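You operate a simulated robot arm through the tools that you are given. There is no shell and no other tool. Be economical: measure what you need, move in short steps, check, and stop when the job is done.

You run a simulated robot arm. Do the job below in one go: nothing can be reset, and whatever is moved stays where it is left.

JOB
Swap the collar on the upright shaft for the green roller.
Fine: lock the shaft again; the collar goes in the blue can, lid on.

Only the result counts: the job must be done as asked and must still hold three seconds after the hand-in. Knocking over, shifting, dropping, spilling or breaking anything else fails it. Lids that push on must go on centred and level and be pressed home; caps that screw on are set level and turned clockwise until they are tight.

ROBOT AND FRAMES
A 6-joint arm with a two-finger parallel gripper, fixed in place. Base frame: the origin is at the foot of the arm, x ahead of it, y to its left, z up; the work surface is at about z = 0. Readings come in mm, degrees, newtons and seconds.
With the tool pointing down near the work surface it reaches from about 160 to 420 mm from the base axis. Its first joint turns from -66.0 to 66.0 degrees. Payload 1.57 kg.
The tool frame sits at the grasp point between the pads (the TCP): z along the fingers, y along the line on which they close. The tips reach 30 mm beyond it. The gripper opens to 80 mm. The fingers are 17 mm wide and 12 mm thick; the gripper's body (40 by 82 mm) begins 80 mm behind the TCP.
Orientation is that of the tool frame in the base frame, as [roll, pitch, yaw] about the fixed x, y, z axes, in that order (R = Rz(yaw) Ry(pitch) Rx(roll)). With the fingers straight down and closing along the base's y, the tool's x points along the base's -x, its y along +y and its z along -z.

CONTROLS
- The arm moves only by the tool apply_moves. Its argument "series" is a list of rows, each a list of 7 numbers: the gripper command, from -1 (fully open) to 1 (shut), values between in proportion, then the shift along the tool's x, y, z in mm, then the turn, a rotation vector about the tool's x, y, z in rad. In form: [[claw, dx, dy, dz, rx, ry, rz], ...]. A call has 1 to 8 rows; each row shifts and turns the commanded pose from where the row before left it, along the tool's axes as they then stand. Each row takes 0.2 s and may step no farther than 50 mm and 8.6 degrees from the row before; otherwise, or with a gripper value out of range, the whole call is refused. Where a pose cannot be reached the arm comes as near as it can. A force on the tool above 70 N (or 10 N above the force at the start of the call, whichever is more), or a blocked arm, ends the call early, and 0.2 s more pass. Each finger travels about 153 mm/s and halts on what it meets, pressing with about 41 N; the grip force reading is that of the motor and also rises with nothing between the fingers. The clock runs only during rows and for 0.2 s after the last one: add rows that do not move to give the fingers time. The reply holds the time, the measured pose of the TCP, the force on the tool along the base axes, the opening and the grip force, in the units named above and with some noise, with the torque about the TCP (base axes, N m) and any sound that the robot's microphone picked up.
- Cameras (640 x 400 px; columns grow to the right, rows downward): "scene" is fixed at [56.9, -331.6, 426.8]; the picture's right is [0.78, -0.62, 0.00], its down [-0.34, -0.43, -0.83] and it looks along [0.52, 0.65, -0.55] (base axes); focal length 284 px, centre (320, 200). "wrist" rides on the gripper at [72, -7, -122] in the tool frame; the picture's right is [0.09, 1.00, 0.00], its down [-0.84, 0.08, -0.54] and it looks along [-0.54, 0.05, 0.84] (tool axes); focal length 238 px, centre (320, 200). There is no depth. A picture from a camera that has moved, and an enlarged one, comes with that camera's place and axes in the base frame and with its lens.
- get_image(camera): a new picture of that camera. It takes no simulated time.
- close_up(camera, box): a new picture of the part [left, top, right, bottom] of that camera's present view, enlarged. It takes no simulated time.
- close_job(): hands the job in; it is judged then, once.

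Go step by step. Nothing tells you positions but the pictures and the camera data: compare them with the known pose of the tool, close in by small moves and look again before you grip or let go. The budget is 120 turns and 68 pictures, counting those below and the enlarged ones. Unless the task says otherwise, let go and move clear before handing in, and close with one line.

The tools are called after "Emit:" as name(argument=value, ...) on one line, values as JSON. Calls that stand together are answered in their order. apply_moves: Moves the arm, as the interface text tells. Its arguments: {"type":"object","properties":{"series":{"type":"array","items":{"type":"array","items":{"type":"number"}}}},"required":["series"]} The other tools are called the same way: get_image (camera) takes a picture; close_up (camera, box) takes an enlarged picture of a part of a camera's view; close_job () hands the job in.

At the start:

```text
time_s: 0.0
tool_pos: [224.4, 40.6, 269.8]
tcp_rot: [180.0, 0.1, 179.9]
wrist_force: [0.3, 0.6, -0.9]
torque: [-0.01, 0.0, 0.01]
gripper_width: 80.1
grasp_force: 0.1
```

scene: 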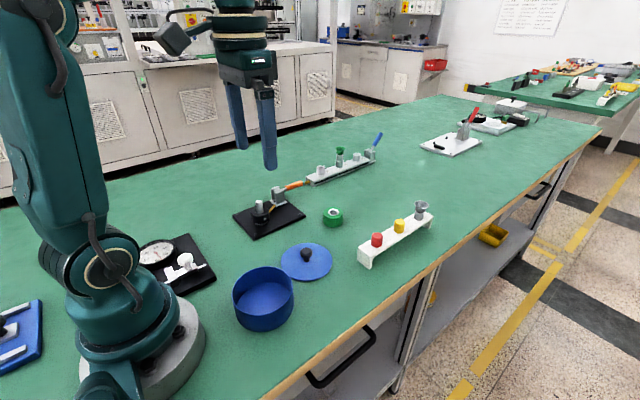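
wrist: 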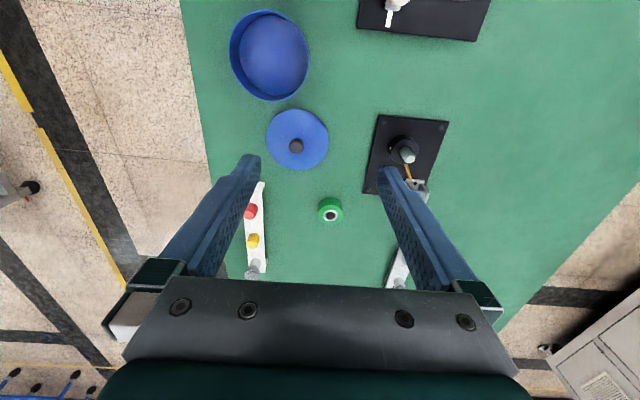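

I see a black base with an upright shaft and an orange-handled lock, a green roller, a blue can with its lid, and two racks. I'll look closer at the shaft and its lock first.

Emit:
close_up(camera="scene", box=[225, 165, 355, 246])

Emit:
close_up(camera="wrist", box=[350, 100, 470, 210])

Emit:
close_up(camera="scene", box=[220, 120, 480, 280])

```text
4.92 times, centred on (290, 206) of scene
camera zoom: at [56.9, -331.6, 426.8], right [0.78, -0.62, 0.0], down [-0.34, -0.43, -0.83], along [0.52, 0.65, -0.55], focal length 1397 px, centre (468, 173)
```

zoom: 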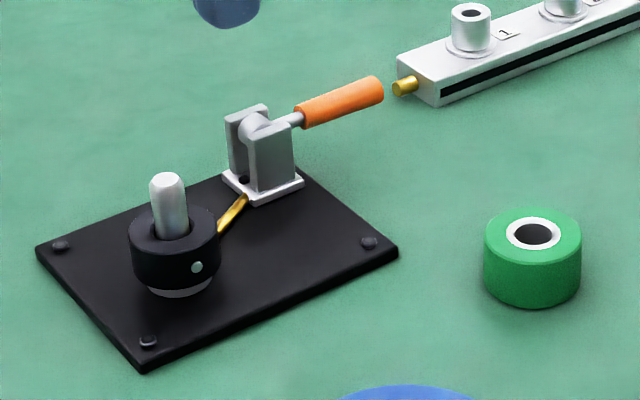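

```text
3.64 times, centred on (410, 155) of wrist
camera zoom: at [152.9, 34.1, 393.1], right [-0.09, 1.0, 0.0], down [0.84, 0.08, 0.54], along [0.54, 0.05, -0.84], focal length 867 px, centre (-7, 364)
```

zoom: 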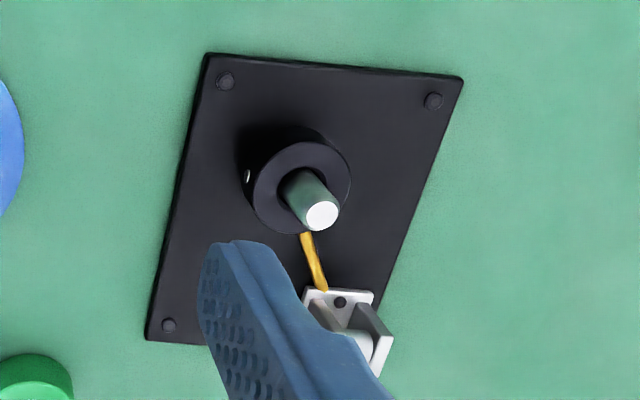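

```text
2.46 times, centred on (350, 200) of scene
camera zoom: at [56.9, -331.6, 426.8], right [0.78, -0.62, 0.0], down [-0.34, -0.43, -0.83], along [0.52, 0.65, -0.55], focal length 699 px, centre (246, 200)
```

zoom: 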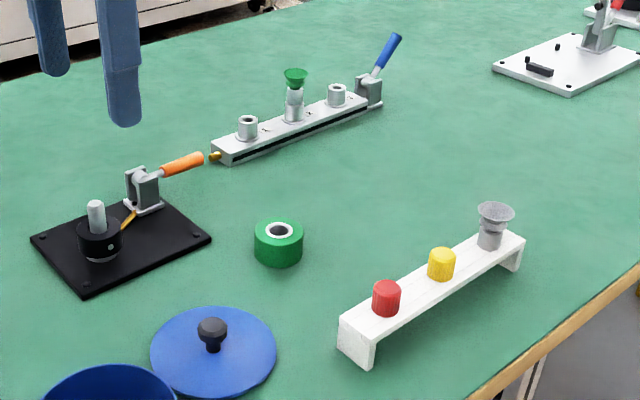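

The shaft stands near (284, 180), the roller near (424, 78), the can near (175, -25) and the lid near (290, 8). I'll move above the shaft station to see the lock straight on.

Emit:
apply_moves(series=[[-1, 0, 47, 0, 0, 0, 0], [-1, 0, 47, 0, 0, 0, 0], [-1, 0, 46, 0, 0, 0, 0], [-1, 0, 0, 0, 0, 0, 0]])

Emit:
get_image(camera="wrist")

```text
time_s: 1.0
tool_pos: [226.2, 181.5, 270.3]
tcp_rot: [-179.9, 0.0, 179.8]
wrist_force: [-1.3, 0.1, -0.5]
torque: [0.02, -0.01, -0.02]
gripper_width: 79.8
grasp_force: 0.1
```

```text
62 pictures are left
camera wrist: at [153.3, 173.7, 392.4], right [-0.09, 1.0, 0.0], down [0.84, 0.08, 0.54], along [0.54, 0.05, -0.84], focal length 238 px, centre (320, 200)
```

wrist: 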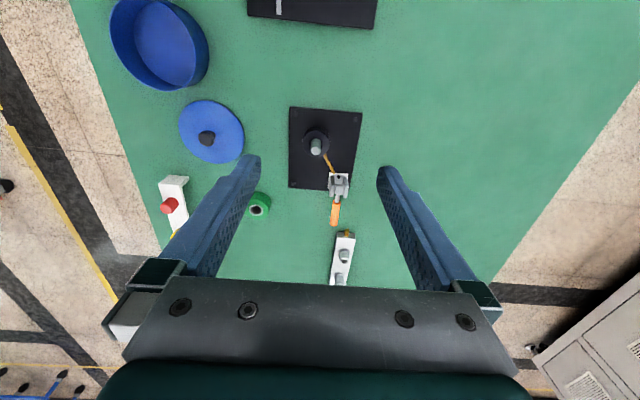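

Emit:
close_up(camera="wrist", box=[270, 95, 390, 245])

Emit:
close_up(camera="scene", box=[230, 170, 310, 240])

Emit:
close_up(camera="scene", box=[295, 125, 395, 190])

```text
2.67 times, centred on (330, 170) of wrist
camera zoom: at [153.3, 173.7, 392.4], right [-0.09, 1.0, 0.0], down [0.84, 0.08, 0.54], along [0.54, 0.05, -0.84], focal length 636 px, centre (293, 280)
```

zoom: 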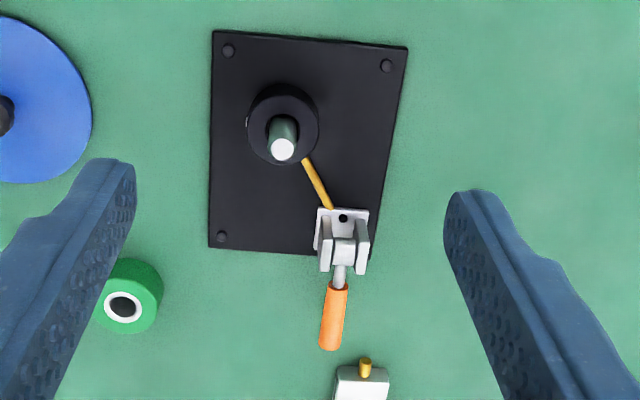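

```text
5.71 times, centred on (270, 205) of scene
camera zoom: at [56.9, -331.6, 426.8], right [0.78, -0.62, 0.0], down [-0.34, -0.43, -0.83], along [0.52, 0.65, -0.55], focal length 1622 px, centre (606, 171)
```

zoom: 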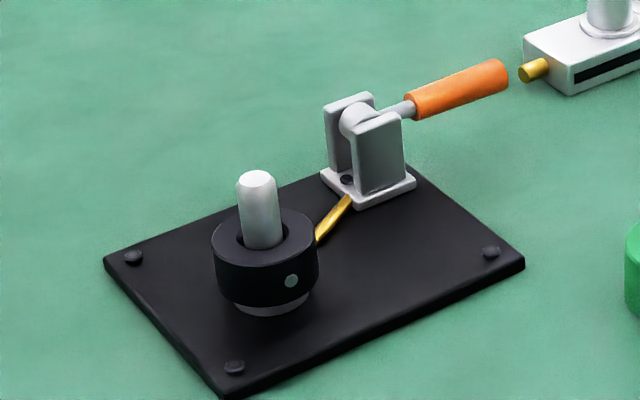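

```text
6.15 times, centred on (345, 158) of scene
camera zoom: at [56.9, -331.6, 426.8], right [0.78, -0.62, 0.0], down [-0.34, -0.43, -0.83], along [0.52, 0.65, -0.55], focal length 1746 px, centre (166, 462)
```

zoom: 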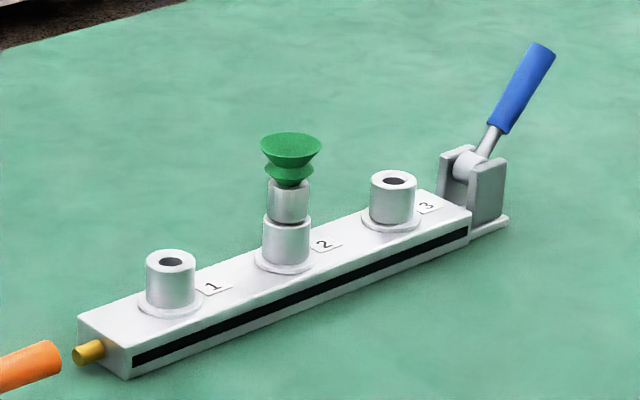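

The lock lever's orange handle runs from the pivot near (351, 223, 45) out to (439, 227, 34). I'll tilt the tool about 20° outward for reach and come above the handle.

Emit:
apply_moves(series=[[-1, 0, 0, 0, 0, -0.1164, 0], [-1, 0, 0, 0, 0, -0.1164, 0], [-1, 0, 0, 0, 0, -0.1164, 0], [-1, -21, 9, 44, 0, 0, 0], [-1, -21, 9, 44, 0, 0, 0], [-1, -21, 9, 44, 0, 0, 0], [-1, -21, 8, 44, 0, 0, 0], [-1, -21, 8, 43, 0, 0, 0]])

Emit:
get_image(camera="wrist")

Emit:
get_image(camera="scene")

```text
time_s: 2.8
tool_pos: [398.4, 224.4, 102.0]
tcp_rot: [-180.0, 20.0, -179.9]
wrist_force: [0.0, -0.1, 0.9]
torque: [-0.01, -0.01, 0.0]
gripper_width: 80.1
grasp_force: 0.0
```

```text
58 pictures are left
camera wrist: at [289.6, 217.3, 192.7], right [-0.09, 1.0, -0.03], down [0.6, 0.08, 0.8], along [0.8, 0.05, -0.6], focal length 238 px, centre (320, 200)
```

wrist: 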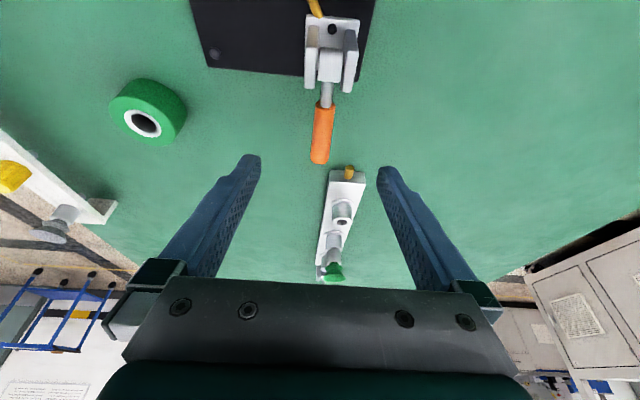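

```text
57 pictures are left
```

scene: 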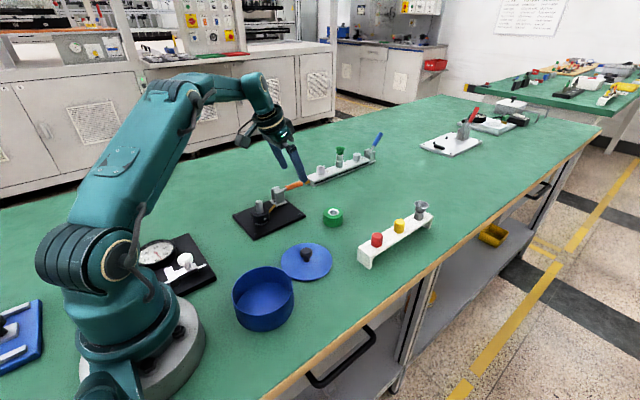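

The handle is centred at y≈224.5, x 381–441. I'll go down around it and close.

Emit:
apply_moves(series=[[0, 5, 0, 21, 0, 0, 0], [0, 5, 0, 21, 0, 0, 0], [0, 6, 0, 21, 0, 0, 0], [0, 0, 0, 0, 0, 0, 0], [1, 0, 0, 0, 0, 0, 0], [1, 0, 0, 0, 0, 0, 0]])

Emit:
close_up(camera="scene", box=[225, 130, 365, 240])

```text
time_s: 4.2
tool_pos: [405.2, 226.3, 35.2]
tcp_rot: [-180.0, 20.1, 179.9]
wrist_force: [4.1, 1.1, -5.2]
torque: [0.0, -0.22, -0.03]
gripper_width: 14.8
grasp_force: 31.0
```

```text
3.64 times, centred on (295, 185) of scene
camera zoom: at [56.9, -331.6, 426.8], right [0.78, -0.62, 0.0], down [-0.34, -0.43, -0.83], along [0.52, 0.65, -0.55], focal length 1032 px, centre (411, 254)
```

zoom: 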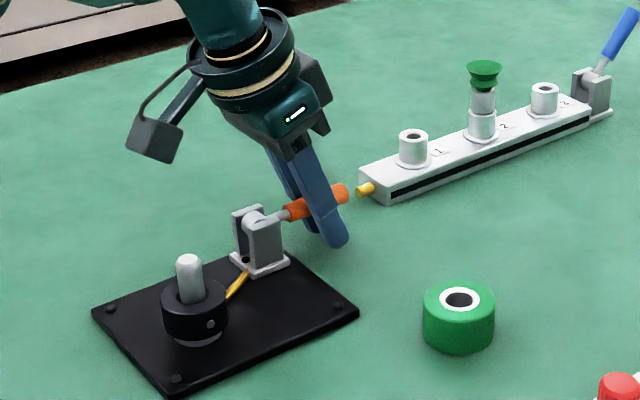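

The handle is gripped (14.8 mm). I'll lift it a little along its arc and feel whether it swings.

Emit:
apply_moves(series=[[1, -1.7, 0, -4.7, 0, -0.05, 0], [1, -1.7, 0, -4.7, 0, -0.05, 0], [1, -1.5, 0, -4.7, 0, -0.05, 0], [1, 0, 0, 0, 0, 0, 0]])

Emit:
close_up(camera="scene", box=[225, 130, 365, 240])

```text
time_s: 5.2
tool_pos: [404.3, 225.1, 50.4]
tcp_rot: [179.9, 28.6, 179.9]
wrist_force: [-5.7, 13.2, -14.6]
torque: [-0.03, -0.63, -0.02]
gripper_width: 14.8
grasp_force: 30.7
```

```text
3.64 times, centred on (295, 185) of scene
camera zoom: at [56.9, -331.6, 426.8], right [0.78, -0.62, 0.0], down [-0.34, -0.43, -0.83], along [0.52, 0.65, -0.55], focal length 1032 px, centre (411, 254)
```

zoom: 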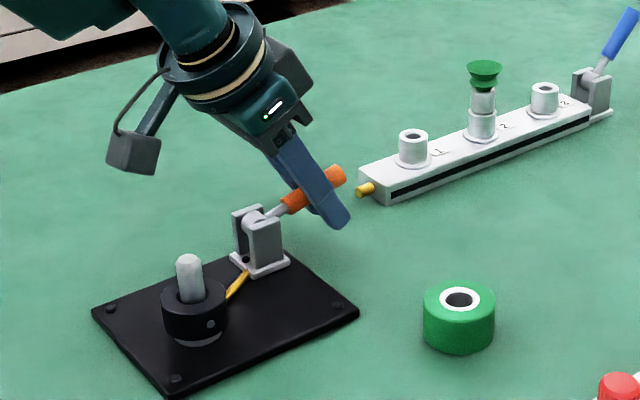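

The lever swings freely upward, so I'll continue along the arc.

Emit:
apply_moves(series=[[1, -3.9, -0.2, -8.1, 0, -0.06, 0], [1, -1.5, -0.2, -9.6, 0, -0.06, 0], [1, 0.2, -0.2, -9.8, 0, -0.06, 0], [1, 0, 0, 0, 0, 0, 0]])

Emit:
close_up(camera="scene", box=[225, 130, 365, 240])

```text
time_s: 6.2
tool_pos: [395.5, 224.7, 77.3]
tcp_rot: [179.8, 39.2, 179.9]
wrist_force: [16.2, 18.6, -2.4]
torque: [0.03, -0.72, 0.11]
gripper_width: 14.8
grasp_force: 30.2
```

```text
3.64 times, centred on (295, 185) of scene
camera zoom: at [56.9, -331.6, 426.8], right [0.78, -0.62, 0.0], down [-0.34, -0.43, -0.83], along [0.52, 0.65, -0.55], focal length 1032 px, centre (411, 254)
```

zoom: 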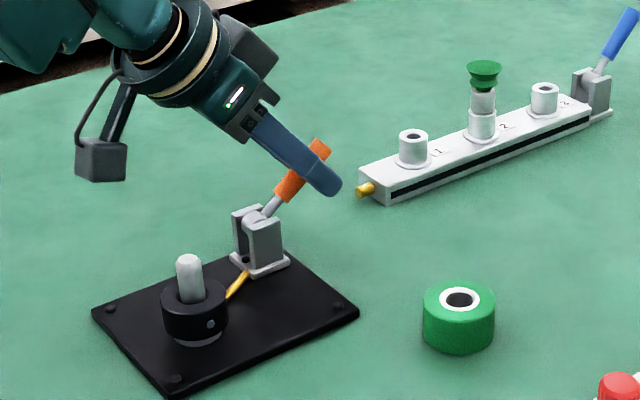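

Emit:
apply_moves(series=[[1, 0.2, 0.4, -9.4, 0, 0, 0], [1, 1.8, 0.4, -9.5, 0, 0, 0], [1, 3.5, 0, -9.2, 0, 0, 0], [1, 0, 0, 0, 0, 0, 0]])

Emit:
close_up(camera="scene", box=[225, 130, 365, 240])

```text
time_s: 7.2
tool_pos: [372.8, 224.9, 93.6]
tcp_rot: [180.0, 38.9, -180.0]
wrist_force: [17.2, 13.3, -11.2]
torque: [0.16, -0.03, 0.17]
gripper_width: 14.6
grasp_force: 30.8
```

```text
3.64 times, centred on (295, 185) of scene
camera zoom: at [56.9, -331.6, 426.8], right [0.78, -0.62, 0.0], down [-0.34, -0.43, -0.83], along [0.52, 0.65, -0.55], focal length 1032 px, centre (411, 254)
```

zoom: 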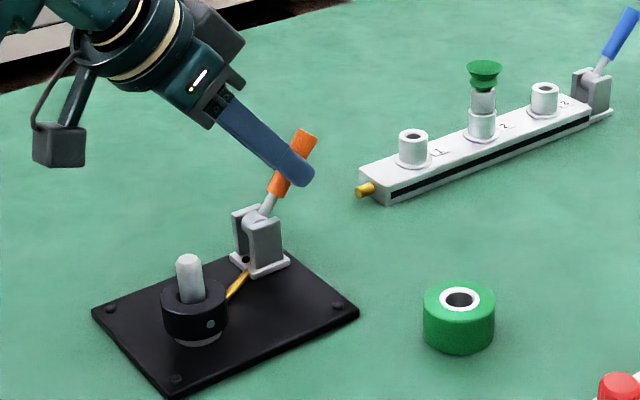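

Emit:
apply_moves(series=[[1, 3.2, 0.4, -9.3, 0, 0, 0], [1, 6.3, 0.4, -7.3, 0, 0, 0], [1, 0, 0, 0, 0, 0, 0]])

Emit:
close_up(camera="scene", box=[225, 130, 365, 240])

```text
time_s: 8.0
tool_pos: [354.8, 223.9, 101.0]
tcp_rot: [180.0, 38.9, 179.9]
wrist_force: [-0.1, 0.5, 0.3]
torque: [-0.03, -0.02, 0.02]
gripper_width: 0.0
grasp_force: 21.1
```

```text
3.64 times, centred on (295, 185) of scene
camera zoom: at [56.8, -331.6, 426.8], right [0.78, -0.62, 0.0], down [-0.34, -0.43, -0.83], along [0.52, 0.65, -0.55], focal length 1032 px, centre (411, 254)
```

zoom: 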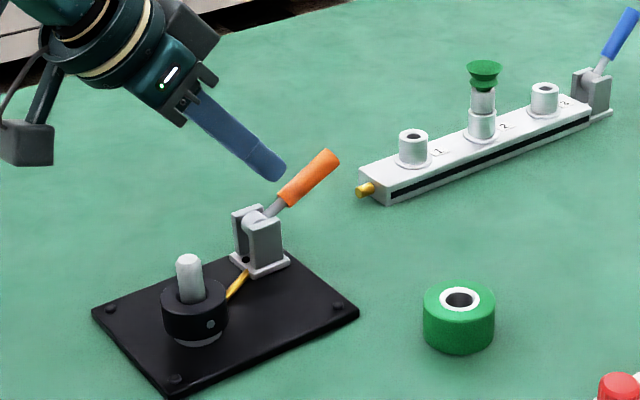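

The handle slipped out of the fingers and the lever has dropped part of the way. I'll wait briefly and see where it settles.

Emit:
apply_moves(series=[[1, 0, 0, -10, 0, 0, 0], [0, 0, 0, 0, 0, 0, 0], [0, 0, 0, 0, 0, 0, 0]])

Emit:
close_up(camera="scene", box=[225, 130, 365, 240])

```text
time_s: 8.8
tool_pos: [348.3, 225.7, 108.3]
tcp_rot: [179.9, 39.0, 180.0]
wrist_force: [-0.4, 0.0, 0.2]
torque: [0.02, -0.02, 0.02]
gripper_width: 40.2
grasp_force: 0.1
```

```text
3.64 times, centred on (295, 185) of scene
camera zoom: at [56.9, -331.6, 426.8], right [0.78, -0.62, 0.0], down [-0.34, -0.43, -0.83], along [0.52, 0.65, -0.55], focal length 1032 px, centre (411, 254)
```

zoom: 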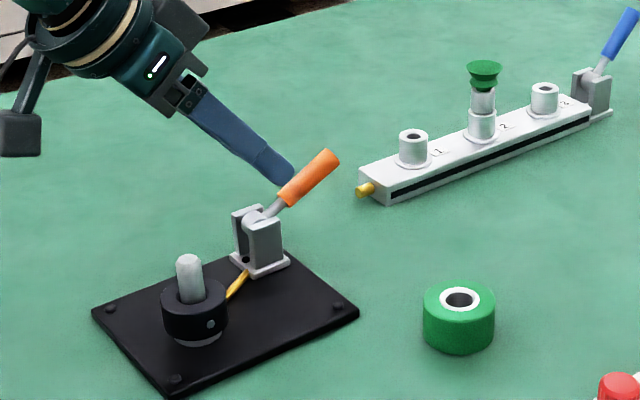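

Emit:
get_image(camera="wrist")

Emit:
close_up(camera="scene", box=[260, 150, 320, 200])

```text
50 pictures are left
camera wrist: at [215.9, 217.9, 160.3], right [-0.07, 1.0, -0.06], down [0.31, 0.08, 0.95], along [0.95, 0.05, -0.31], focal length 238 px, centre (320, 200)
```

wrist: 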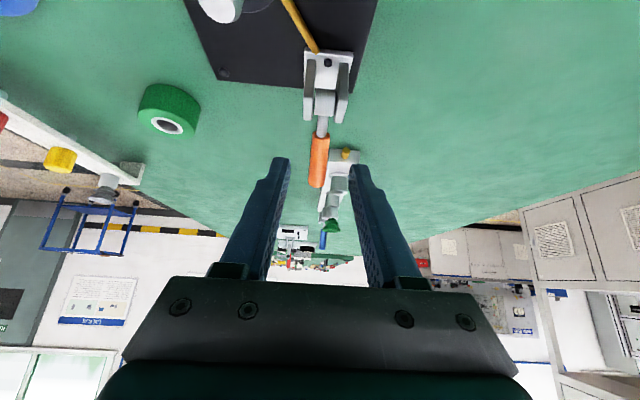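

```text
8.00 times, centred on (290, 175) of scene
camera zoom: at [56.9, -331.6, 426.8], right [0.78, -0.62, 0.0], down [-0.34, -0.43, -0.83], along [0.52, 0.65, -0.55], focal length 2270 px, centre (560, 400)
```

zoom: 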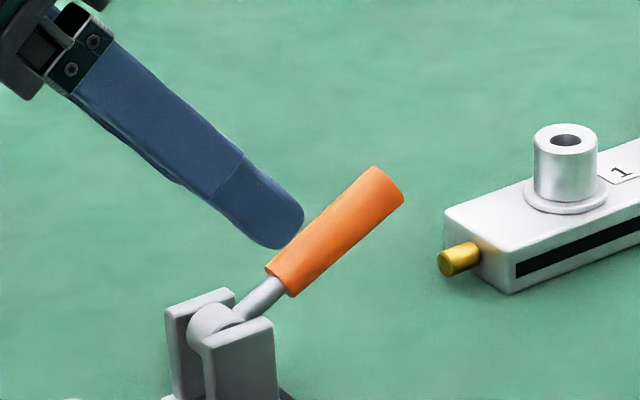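

The pivot is really nearer (357, 222, 42) and the lever rests at about 23°, so my earlier arc was off. I'll re-grip the handle and follow the corrected arc.

Emit:
apply_moves(series=[[0, -13, -0.7, 0, 0, 0, 0], [0, 0, 0, 24, 0, 0, 0], [0, 0, 0, 24, 0, 0, 0], [0, 0, 0, 23, 0, 0, 0], [0, 0, 0, 0, 0, 0, 0], [1, 0, 0, 0, 0, 0, 0], [1, 0, 0, 0, 0, 0, 0]])

Emit:
close_up(camera="scene", box=[245, 140, 335, 220])

```text
time_s: 10.4
tool_pos: [403.6, 224.9, 62.5]
tcp_rot: [180.0, 39.0, 180.0]
wrist_force: [12.1, 6.0, -9.8]
torque: [-0.02, -0.7, -0.02]
gripper_width: 14.8
grasp_force: 31.1
```

```text
5.00 times, centred on (290, 180) of scene
camera zoom: at [56.9, -331.6, 426.8], right [0.78, -0.62, 0.0], down [-0.34, -0.43, -0.83], along [0.52, 0.65, -0.55], focal length 1419 px, centre (470, 300)
```

zoom: 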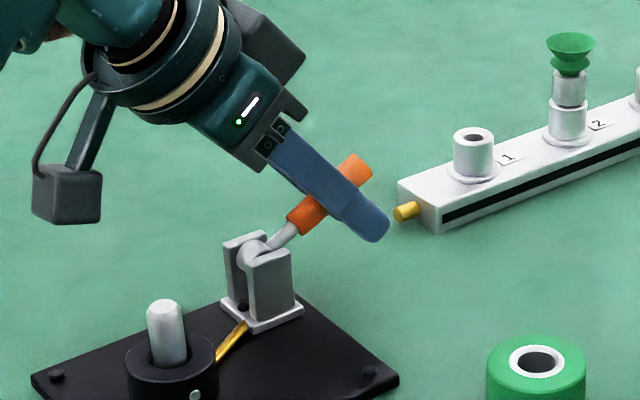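

Emit:
apply_moves(series=[[1, -1.5, 0, -7.2, 0, 0, 0], [1, -0.3, 0, -7.1, 0, 0, 0], [1, 0.6, 0, -7.1, 0, 0, 0], [1, 0, 0, 0, 0, 0, 0]])

Emit:
close_up(camera="scene", box=[245, 140, 335, 220])

```text
time_s: 11.4
tool_pos: [391.6, 225.3, 79.9]
tcp_rot: [179.9, 39.0, 179.9]
wrist_force: [7.2, 7.3, -9.8]
torque: [-0.01, -0.57, 0.08]
gripper_width: 15.0
grasp_force: 30.1
```

```text
5.00 times, centred on (290, 180) of scene
camera zoom: at [56.9, -331.6, 426.8], right [0.78, -0.62, 0.0], down [-0.34, -0.43, -0.83], along [0.52, 0.65, -0.55], focal length 1419 px, centre (470, 300)
```

zoom: 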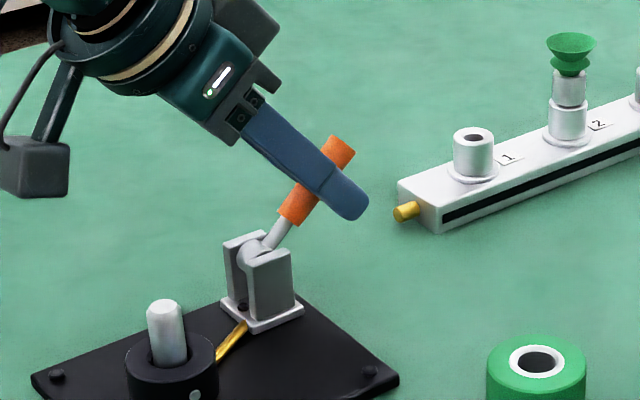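

Emit:
apply_moves(series=[[1, 1.6, 0, -6.9, 0, 0, 0], [1, 2.5, 0, -6.7, 0, 0, 0], [1, 0, 0, 0, 0, 0, 0]])

Emit:
close_up(camera="scene", box=[245, 140, 335, 220])

```text
time_s: 12.2
tool_pos: [381.1, 224.6, 87.7]
tcp_rot: [179.9, 39.1, 179.9]
wrist_force: [21.7, 5.2, -2.0]
torque: [0.01, -0.22, 0.06]
gripper_width: 15.0
grasp_force: 30.7
```

```text
5.00 times, centred on (290, 180) of scene
camera zoom: at [56.9, -331.6, 426.8], right [0.78, -0.62, 0.0], down [-0.34, -0.43, -0.83], along [0.52, 0.65, -0.55], focal length 1419 px, centre (470, 300)
```

zoom: 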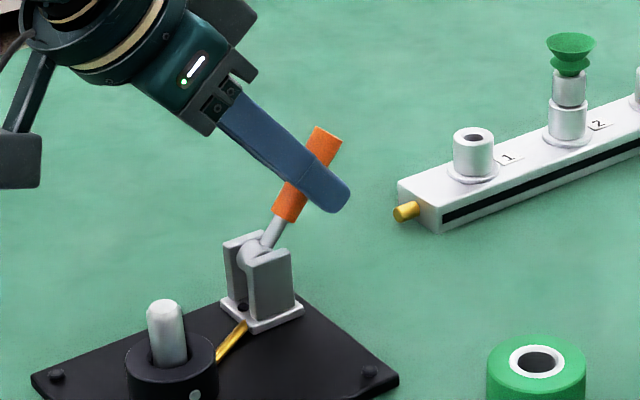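

Emit:
apply_moves(series=[[1, 3, 0, -3.5, 0, 0, 0], [1, 0, 0, 0, 0, 0, 0]])

Emit:
close_up(camera="scene", box=[245, 140, 335, 220])

```text
time_s: 12.8
tool_pos: [374.4, 224.8, 88.9]
tcp_rot: [180.0, 39.0, 179.9]
wrist_force: [19.8, 4.1, -1.5]
torque: [0.03, -0.13, 0.1]
gripper_width: 14.8
grasp_force: 30.8
```

```text
5.00 times, centred on (290, 180) of scene
camera zoom: at [56.9, -331.6, 426.8], right [0.78, -0.62, 0.0], down [-0.34, -0.43, -0.83], along [0.52, 0.65, -0.55], focal length 1419 px, centre (470, 300)
```

zoom: 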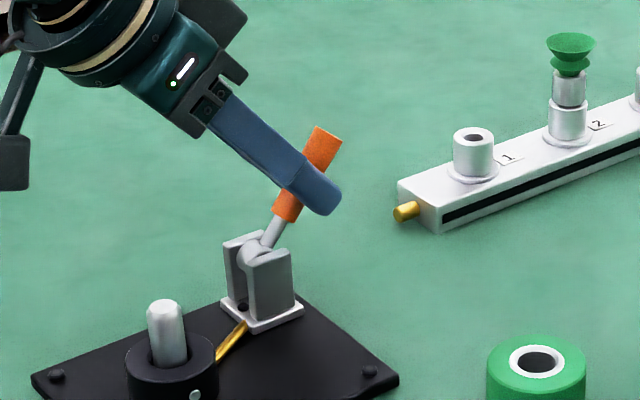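

The handle stops at about 60°, which matches the blue lever's stop angle, so this looks like the released end. I'll let go carefully and check that it stays.

Emit:
apply_moves(series=[[0.3, 0, 0, 0, 0, 0, 0], [0, 0, 0, 0, 0, 0, 0], [-0.3, 0, 0, 0, 0, 0, 0], [-0.3, 0, 0, -40, 0, 0, 0], [-0.3, 0, 0, -40, 0, 0, 0], [-0.3, 0, 0, 0, 0, 0, 0]])

Emit:
close_up(camera="scene", box=[245, 150, 325, 230])

```text
time_s: 14.2
tool_pos: [323.8, 224.8, 149.6]
tcp_rot: [179.9, 38.9, 180.0]
wrist_force: [-0.3, -1.0, -0.2]
torque: [0.01, 0.02, -0.01]
gripper_width: 51.8
grasp_force: 0.1
```

```text
5.00 times, centred on (285, 190) of scene
camera zoom: at [56.8, -331.6, 426.8], right [0.78, -0.62, 0.0], down [-0.34, -0.43, -0.83], along [0.52, 0.65, -0.55], focal length 1419 px, centre (495, 250)
```

zoom: 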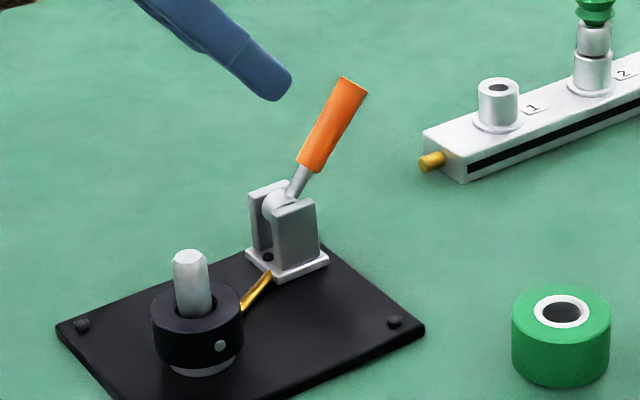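

The lever stays up. Now I'll bring the tool vertical, turned to the radial direction, above the shaft.

Emit:
apply_moves(series=[[-0.3, 0, 0, -20, 0, 0.136, 0], [-0.3, 0, 0, -20, 0, 0.136, 0], [-0.3, 0, 0, 0, 0, 0.136, 0], [-0.3, 0, 0, 0, 0, 0.136, 0], [-0.3, 0, 0, 0, 0, 0.136, 0], [-0.3, 0, 0, 0, 0, 0, -0.14], [-0.3, 0, 0, 0, 0, 0, -0.14], [-0.3, 0, 0, 0, 0, 0, -0.14]])

Emit:
apply_moves(series=[[-0.3, 0, 0, 0, 0, 0, -0.139], [-0.3, 0, 0, 0, 0, 0, 0]])

```text
time_s: 16.0
tool_pos: [301.5, 225.1, 183.4]
tcp_rot: [-179.9, 0.1, -155.8]
wrist_force: [0.4, 0.6, -0.5]
torque: [0.0, -0.01, -0.02]
gripper_width: 51.9
grasp_force: 0.1
```

```text
time_s: 16.6
tool_pos: [300.8, 224.8, 183.5]
tcp_rot: [-179.9, 0.0, -148.0]
wrist_force: [0.3, 0.4, 0.1]
torque: [0.01, 0.04, -0.03]
gripper_width: 52.1
grasp_force: 0.1
```

Emit:
apply_moves(series=[[-0.3, 39.1, -28.6, 0, 0, 0, 0], [-0.3, 0, 0, 30, 0, 0, 0], [-0.3, 0, 0, 0, 0, 0, 0]])

Emit:
get_image(camera="wrist")

Emit:
close_up(camera="scene", box=[215, 130, 325, 240])

```text
time_s: 17.4
tool_pos: [283.1, 179.8, 153.0]
tcp_rot: [179.9, 0.1, -148.0]
wrist_force: [-0.6, -0.4, -0.1]
torque: [-0.01, 0.01, 0.02]
gripper_width: 52.0
grasp_force: 0.0
```

```text
43 pictures are left
camera wrist: at [224.9, 134.8, 276.5], right [-0.61, 0.8, 0.0], down [0.67, 0.51, 0.54], along [0.43, 0.33, -0.84], focal length 238 px, centre (320, 200)
```

wrist: 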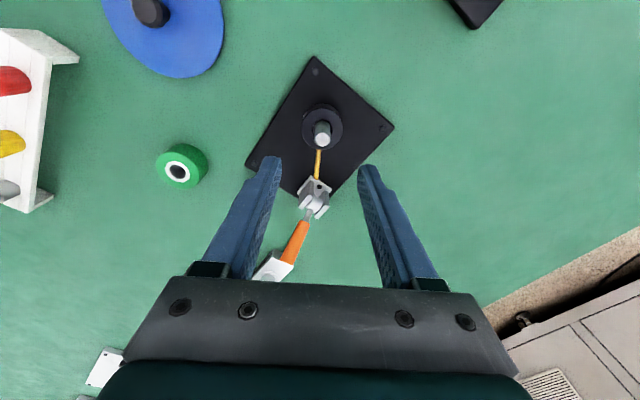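

```text
3.64 times, centred on (270, 185) of scene
camera zoom: at [56.8, -331.6, 426.8], right [0.78, -0.62, 0.0], down [-0.34, -0.43, -0.83], along [0.52, 0.65, -0.55], focal length 1032 px, centre (502, 254)
```

zoom: 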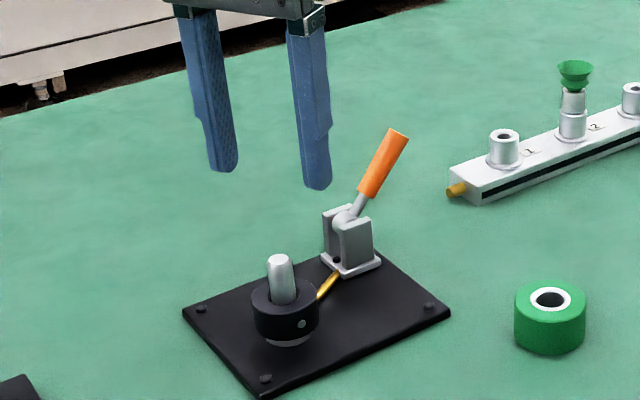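

The shaft sits within 1.5 mm of the tool axis. I'll correct that and lower the fingers around the collar, then close.

Emit:
apply_moves(series=[[-0.3, -0.6, 1.4, 40, 0, 0, 0], [-0.3, 0, 0, 40, 0, 0, 0], [-0.3, 0, 0, 15, 0, 0, 0], [-0.3, 0, 0, 12, 0, 0, 0], [-0.3, 0, 0, 0, 0, 0, 0]])

Emit:
close_up(camera="wrist", box=[240, 90, 400, 200])

Emit:
close_up(camera="scene", box=[225, 150, 315, 240])

```text
time_s: 18.6
tool_pos: [282.2, 181.1, 46.4]
tcp_rot: [-180.0, 0.0, -147.9]
wrist_force: [0.5, 1.0, 0.5]
torque: [-0.01, 0.05, 0.0]
gripper_width: 52.1
grasp_force: 0.1
```

```text
3.64 times, centred on (320, 145) of wrist
camera zoom: at [224.6, 136.3, 169.2], right [-0.61, 0.8, 0.0], down [0.67, 0.51, 0.54], along [0.43, 0.33, -0.84], focal length 867 px, centre (320, 400)
```

zoom: 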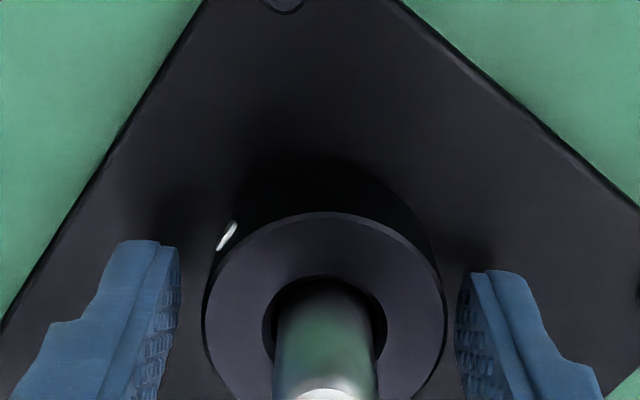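

```text
4.44 times, centred on (270, 195) of scene
camera zoom: at [56.9, -331.6, 426.8], right [0.78, -0.62, 0.0], down [-0.34, -0.43, -0.83], along [0.52, 0.65, -0.55], focal length 1261 px, centre (542, 222)
```

zoom: 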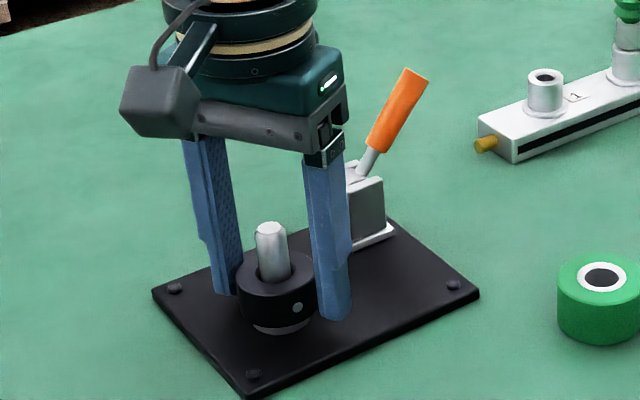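

Emit:
apply_moves(series=[[-0.3, 0, 1.1, 0, 0, 0, 0], [0.2, 0, 0, 0, 0, 0, 0], [1, 0, 0, 0, 0, 0, 0], [1, 0, 0, 0, 0, 0, 0]])

Emit:
close_up(camera="wrist", box=[240, 90, 400, 200])

```text
time_s: 19.6
tool_pos: [282.5, 182.4, 47.2]
tcp_rot: [179.9, 0.0, -148.0]
wrist_force: [3.5, -3.3, 0.5]
torque: [-0.09, -0.08, 0.06]
gripper_width: 40.9
grasp_force: 41.0
```

```text
3.64 times, centred on (320, 145) of wrist
camera zoom: at [224.4, 137.5, 169.7], right [-0.61, 0.8, 0.0], down [0.67, 0.51, 0.54], along [0.43, 0.33, -0.84], focal length 867 px, centre (320, 400)
```

zoom: 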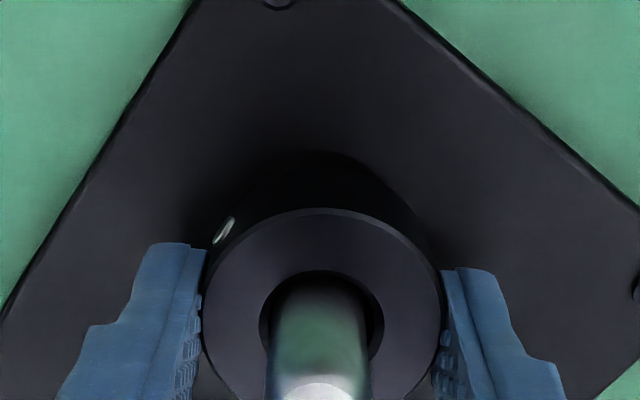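

The collar is gripped (40.9 mm). I'll lift a little to test that it's free.

Emit:
apply_moves(series=[[1, 0, 0, -3, 0, 0, 0], [1, 0, 0, -3, 0, 0, 0], [1, 0, 0, 0, 0, 0, 0]])

Emit:
close_up(camera="scene", box=[225, 150, 315, 240])

```text
time_s: 20.4
tool_pos: [281.6, 182.7, 52.1]
tcp_rot: [179.9, 0.1, -148.0]
wrist_force: [-0.3, -0.1, -2.3]
torque: [0.02, 0.02, 0.02]
gripper_width: 40.8
grasp_force: 41.2
```

```text
4.44 times, centred on (270, 195) of scene
camera zoom: at [56.9, -331.6, 426.8], right [0.78, -0.62, 0.0], down [-0.34, -0.43, -0.83], along [0.52, 0.65, -0.55], focal length 1261 px, centre (542, 222)
```

zoom: 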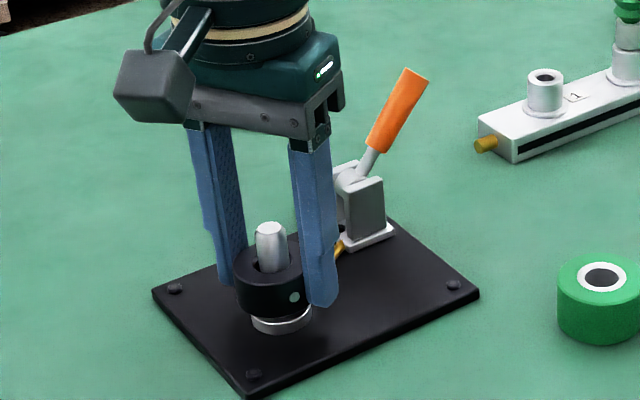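

The collar is free. I'll lift it clear and carry it over toward the can.

Emit:
apply_moves(series=[[1, 0, 0, -30, 0, 0, 0], [1, 0, 0, -40, 0, 0, 0], [1, 0, 0, -40, 0, 0, 0], [1, 38.8, -24.3, 0, 0, 0, 0], [1, 38.8, -24.3, 0, 0, 0, 0], [1, 38.8, -24.3, 0, 0, 0, 0], [1, 29, -24.3, 0, 0, 0, 0], [1, 20, -24.3, 0, 0, 0, 0]])

Emit:
apply_moves(series=[[1, 0, 0, 0, 0, 0, 0.143], [1, 0, 0, 0, 0, 0, 0.143], [1, 0, 0, 0, 0, 0, 0.143], [1, 0, 0, 0, 0, 0, 0.143], [1, 0, 0, 0, 0, 0, 0.143], [1, 0, 0, 0, 0, 0, 0]])

Emit:
get_image(camera="wrist")

Emit:
get_image(camera="scene")

```text
time_s: 22.2
tool_pos: [206.5, -8.4, 161.0]
tcp_rot: [-179.9, 0.0, -148.0]
wrist_force: [1.1, -1.1, -2.5]
torque: [-0.03, -0.02, 0.01]
gripper_width: 40.7
grasp_force: 40.7
```

```text
time_s: 23.6
tool_pos: [205.9, -7.9, 163.1]
tcp_rot: [179.9, 0.0, 170.8]
wrist_force: [0.1, -0.5, -1.8]
torque: [-0.01, 0.01, 0.02]
gripper_width: 41.0
grasp_force: 41.1
```

```text
37 pictures are left
camera wrist: at [133.9, -4.4, 285.4], right [0.07, 1.0, 0.0], down [0.84, -0.06, 0.54], along [0.54, -0.04, -0.84], focal length 238 px, centre (320, 200)
```

wrist: 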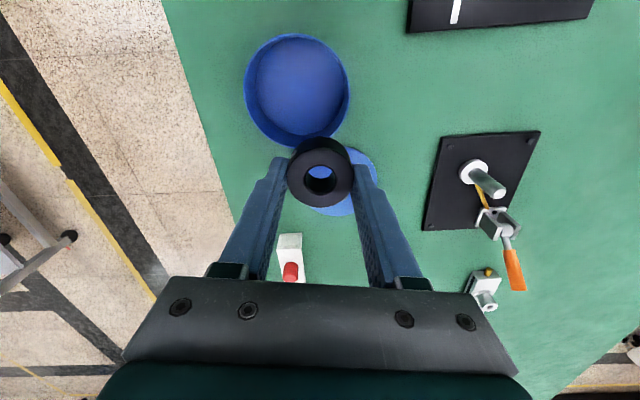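

```text
36 pictures are left
```

scene: 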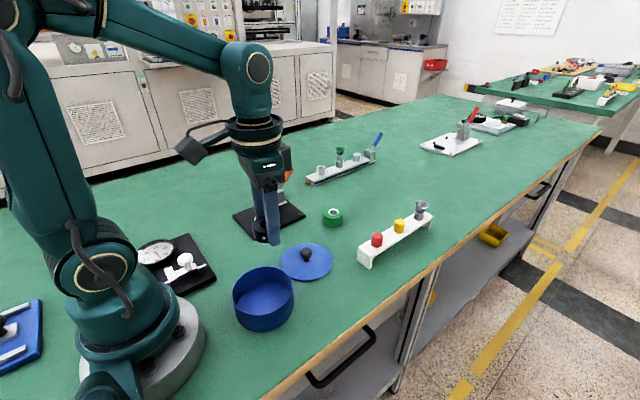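

Emit:
close_up(camera="scene", box=[220, 235, 340, 335])

Emit:
close_up(camera="wrist", box=[230, 20, 390, 220])

```text
4.00 times, centred on (280, 285) of scene
camera zoom: at [56.9, -331.6, 426.8], right [0.78, -0.62, 0.0], down [-0.34, -0.43, -0.83], along [0.52, 0.65, -0.55], focal length 1135 px, centre (480, -140)
```

zoom: 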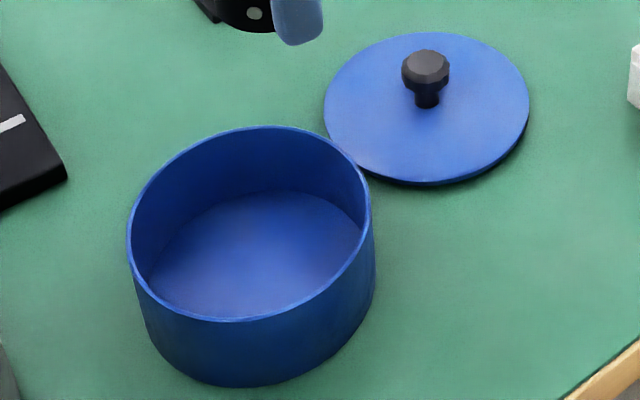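

```text
2.00 times, centred on (310, 120) of wrist
camera zoom: at [133.9, -4.4, 285.4], right [0.07, 1.0, 0.0], down [0.84, -0.06, 0.54], along [0.54, -0.04, -0.84], focal length 477 px, centre (340, 360)
```

zoom: 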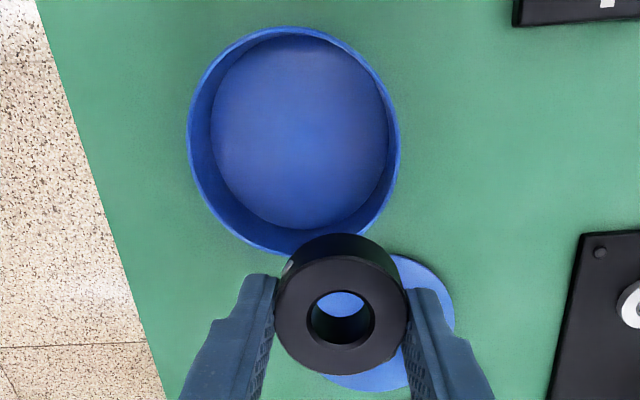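

The can's rim centre is near (175, -27), about 36 mm high. I'll centre the collar over it and lower it in stages.

Emit:
apply_moves(series=[[1, 26.7, -22.6, 0, 0, 0, 0], [1, 0, 0, 40, 0, 0, 0], [1, 0, 0, 35, 0, 0, 0], [1, 0, 0, 0, 0, 0, 0]])

Emit:
get_image(camera="wrist")

Emit:
close_up(camera="scene", box=[200, 215, 340, 335])

```text
time_s: 24.6
tool_pos: [177.4, -27.0, 85.5]
tcp_rot: [180.0, -0.1, 171.0]
wrist_force: [0.3, 0.3, -1.4]
torque: [0.01, -0.03, -0.04]
gripper_width: 40.7
grasp_force: 41.2
```

```text
33 pictures are left
camera wrist: at [104.5, -23.4, 209.6], right [0.06, 1.0, 0.0], down [0.84, -0.05, 0.54], along [0.54, -0.03, -0.84], focal length 238 px, centre (320, 200)
```

wrist: 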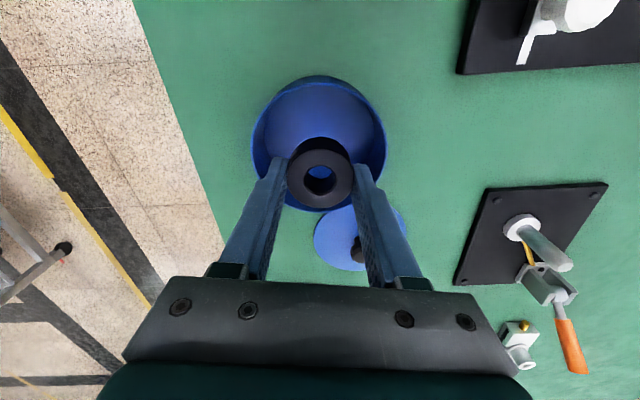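

```text
3.33 times, centred on (270, 275) of scene
camera zoom: at [56.9, -331.6, 426.8], right [0.78, -0.62, 0.0], down [-0.34, -0.43, -0.83], along [0.52, 0.65, -0.55], focal length 946 px, centre (487, -50)
```

zoom: 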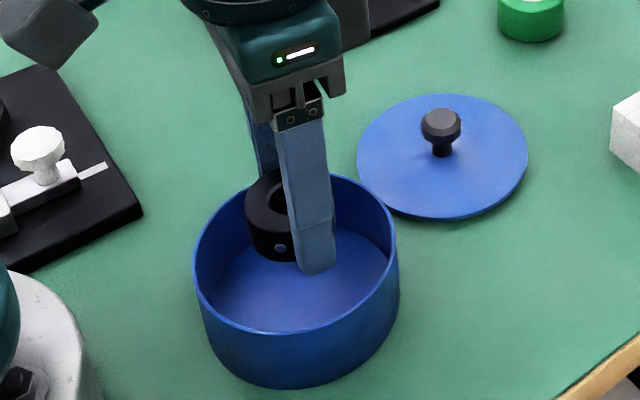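

Emit:
apply_moves(series=[[1, 3, -2, 0, 0, 0, 0], [1, 0, 0, 30, 0, 0, 0], [1, 0, 0, 15, 0, 0, 0], [1, 0, 0, 3, 0, 0, 0], [1, 0, 0, 2, 0, 0, 0], [1, 0, 0, 0, 0, 0, 0]])

Emit:
close_up(camera="scene", box=[200, 215, 340, 335])

```text
time_s: 26.0
tool_pos: [173.5, -28.1, 36.9]
tcp_rot: [180.0, 0.1, 170.9]
wrist_force: [0.1, -0.1, -2.1]
torque: [0.01, -0.01, 0.01]
gripper_width: 40.7
grasp_force: 40.3
```

```text
3.33 times, centred on (270, 275) of scene
camera zoom: at [56.9, -331.6, 426.8], right [0.78, -0.62, 0.0], down [-0.34, -0.43, -0.83], along [0.52, 0.65, -0.55], focal length 946 px, centre (487, -50)
```

zoom: 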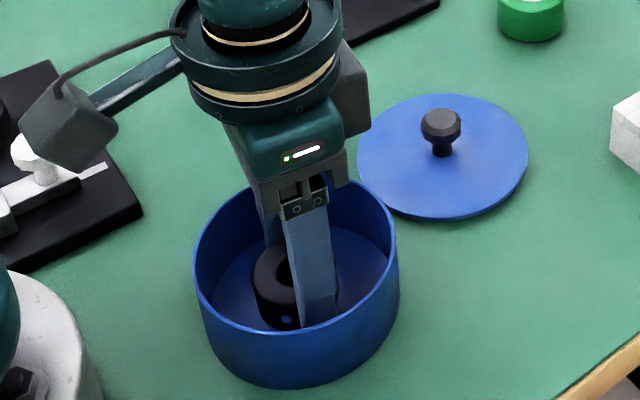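

Emit:
apply_moves(series=[[1, 0, 0, 1.5, 0, 0, 0], [1, 0, 0, 0, 0, 0, 0]])

Emit:
apply_moves(series=[[1, 0, 0, 1.5, 0, 0, 0], [1, 0, 0, 0, 0, 0, 0]])

Emit:
apply_moves(series=[[1, 0, 0, 1, 0, 0, 0], [1, 0, 0, 0, 0, 0, 0]])

```text
time_s: 26.6
tool_pos: [173.5, -28.0, 35.8]
tcp_rot: [-180.0, 0.0, 171.0]
wrist_force: [0.7, -0.2, -2.2]
torque: [-0.03, 0.04, 0.0]
gripper_width: 40.8
grasp_force: 40.8
```

```text
time_s: 27.2
tool_pos: [173.6, -27.0, 34.3]
tcp_rot: [-180.0, -0.1, 171.0]
wrist_force: [0.5, -0.7, -1.8]
torque: [0.03, 0.03, 0.0]
gripper_width: 40.8
grasp_force: 41.2
```

```text
time_s: 27.9
tool_pos: [173.6, -27.4, 34.7]
tcp_rot: [179.9, 0.0, 171.0]
wrist_force: [-3.5, 1.2, 16.5]
torque: [-0.01, 0.06, -0.06]
gripper_width: 40.7
grasp_force: 41.2
stopped in row 2: the force on the tool passed its limit at 74 N (the readings are from after the stop); the commanded pose is now the measured one
```

The collar is on the can floor. I'll release it and rise straight out.

Emit:
apply_moves(series=[[0.8, 0, 0, -0.5, 0, 0, 0], [-0.25, 0, 0, 0, 0, 0, 0], [-0.25, 0, 0, 0, 0, 0, 0], [-0.25, 0, 0, -30, 0, 0, 0], [-0.25, 0, 0, -40, 0, 0, 0], [-0.25, 0, 0, -30, 0, 0, 0], [-0.25, 0, 0, 0, 0, 0, 0]])

Emit:
get_image(camera="wrist")

```text
time_s: 29.5
tool_pos: [173.9, -28.3, 134.2]
tcp_rot: [180.0, 0.1, 171.0]
wrist_force: [-0.1, 0.7, -0.6]
torque: [0.01, 0.01, 0.01]
gripper_width: 49.9
grasp_force: 0.0
```

```text
30 pictures are left
camera wrist: at [100.7, -24.0, 258.8], right [0.06, 1.0, 0.0], down [0.84, -0.05, 0.54], along [0.54, -0.03, -0.84], focal length 238 px, centre (320, 200)
```

wrist: 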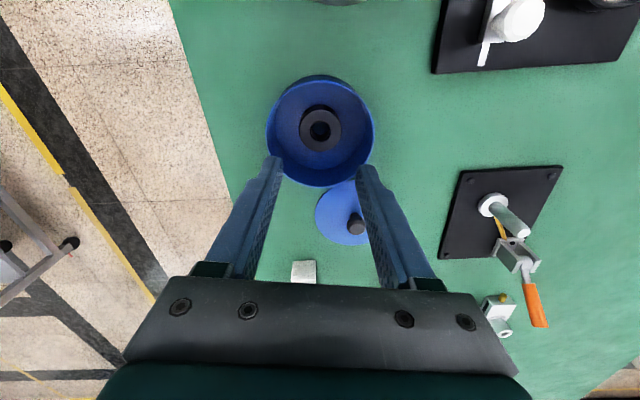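

The collar is in the can, centred near (173, -29). Next I'll move over the lid to measure it and its knob.

Emit:
apply_moves(series=[[-0.25, -35.7, 17.3, 0, 0, 0, 0], [-0.25, -35.7, 17.3, 0, 0, 0, 0], [-0.25, -35.7, 17.3, 0, 0, 0, 0], [-0.25, 0, 0, 0, 0, 0, 0]])

Emit:
close_up(camera="wrist", box=[240, 60, 400, 200])

```text
time_s: 30.5
tool_pos: [286.8, 7.5, 134.8]
tcp_rot: [180.0, 0.0, 171.0]
wrist_force: [-0.2, -0.1, -0.5]
torque: [0.01, -0.01, 0.0]
gripper_width: 50.0
grasp_force: 0.0
```

```text
2.86 times, centred on (320, 130) of wrist
camera zoom: at [215.2, 11.0, 257.6], right [0.06, 1.0, 0.0], down [0.84, -0.05, 0.54], along [0.54, -0.03, -0.84], focal length 681 px, centre (320, 400)
```

zoom: 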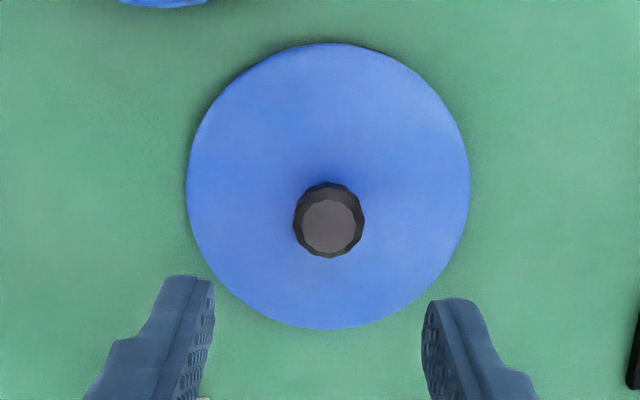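

The lid centre lies at about (-3, +3) mm in the tool frame and the knob top is at z≈27. I'll align, lower and grip the knob.

Emit:
apply_moves(series=[[-0.25, -2.9, 3, 40, 0, 0, 0], [-0.25, 0, 0, 35, 0, 0, 0], [-0.25, 0, 0, 20, 0, 0, 0], [-0.25, 0, 0, 0, 0, 0, 0]])

Emit:
close_up(camera="wrist", box=[240, 60, 400, 200])

Emit:
close_up(camera="scene", box=[240, 200, 360, 300])

```text
time_s: 31.5
tool_pos: [290.4, 10.1, 39.0]
tcp_rot: [179.9, 0.0, 171.0]
wrist_force: [-0.5, 0.4, -1.0]
torque: [0.01, 0.01, 0.02]
gripper_width: 50.0
grasp_force: 0.1
```

```text
2.86 times, centred on (320, 130) of wrist
camera zoom: at [217.8, 13.1, 162.6], right [0.06, 1.0, 0.0], down [0.84, -0.05, 0.54], along [0.54, -0.03, -0.84], focal length 681 px, centre (320, 400)
```

zoom: 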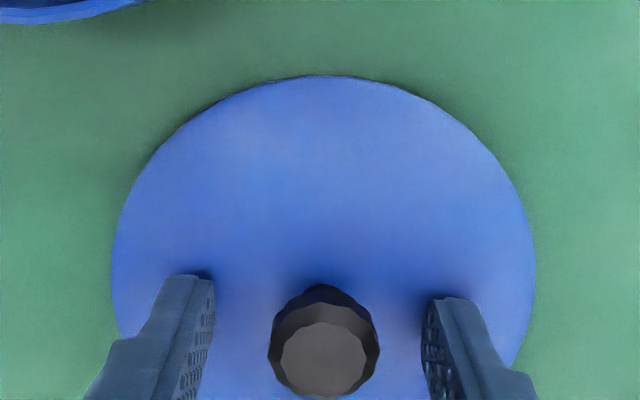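

```text
4.00 times, centred on (300, 250) of scene
camera zoom: at [56.9, -331.6, 426.8], right [0.78, -0.62, 0.0], down [-0.34, -0.43, -0.83], along [0.52, 0.65, -0.55], focal length 1135 px, centre (400, 0)
```

zoom: 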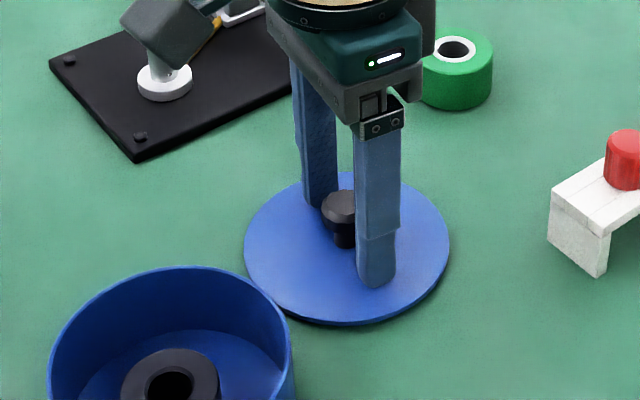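

Emit:
apply_moves(series=[[-0.25, 0, 0.5, 1, 0, 0, 0], [0.2, 0, 0, 0, 0, 0, 0], [1, 0, 0, 0, 0, 0, 0], [1, 0, 0, 0, 0, 0, 0], [1, 0, 0, -8, 0, 0, 0], [1, 0, 0, 0, 0, 0, 0]])

Emit:
close_up(camera="scene", box=[240, 200, 360, 300])

```text
time_s: 32.9
tool_pos: [290.7, 10.9, 47.3]
tcp_rot: [180.0, 0.0, 171.0]
wrist_force: [0.3, 0.2, -0.5]
torque: [0.01, -0.01, -0.01]
gripper_width: 21.9
grasp_force: 34.4
```

```text
4.00 times, centred on (300, 250) of scene
camera zoom: at [56.9, -331.6, 426.8], right [0.78, -0.62, 0.0], down [-0.34, -0.43, -0.83], along [0.52, 0.65, -0.55], focal length 1135 px, centre (400, 0)
```

zoom: 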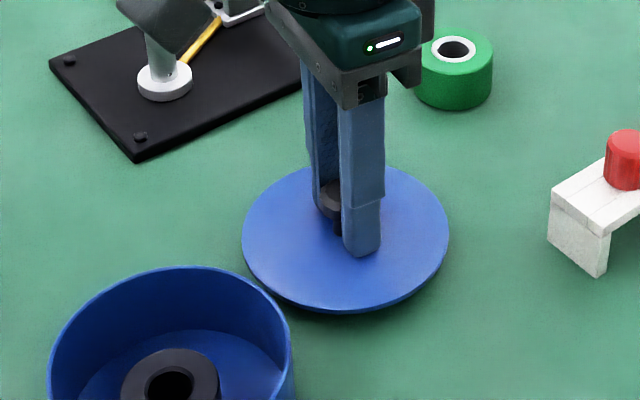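

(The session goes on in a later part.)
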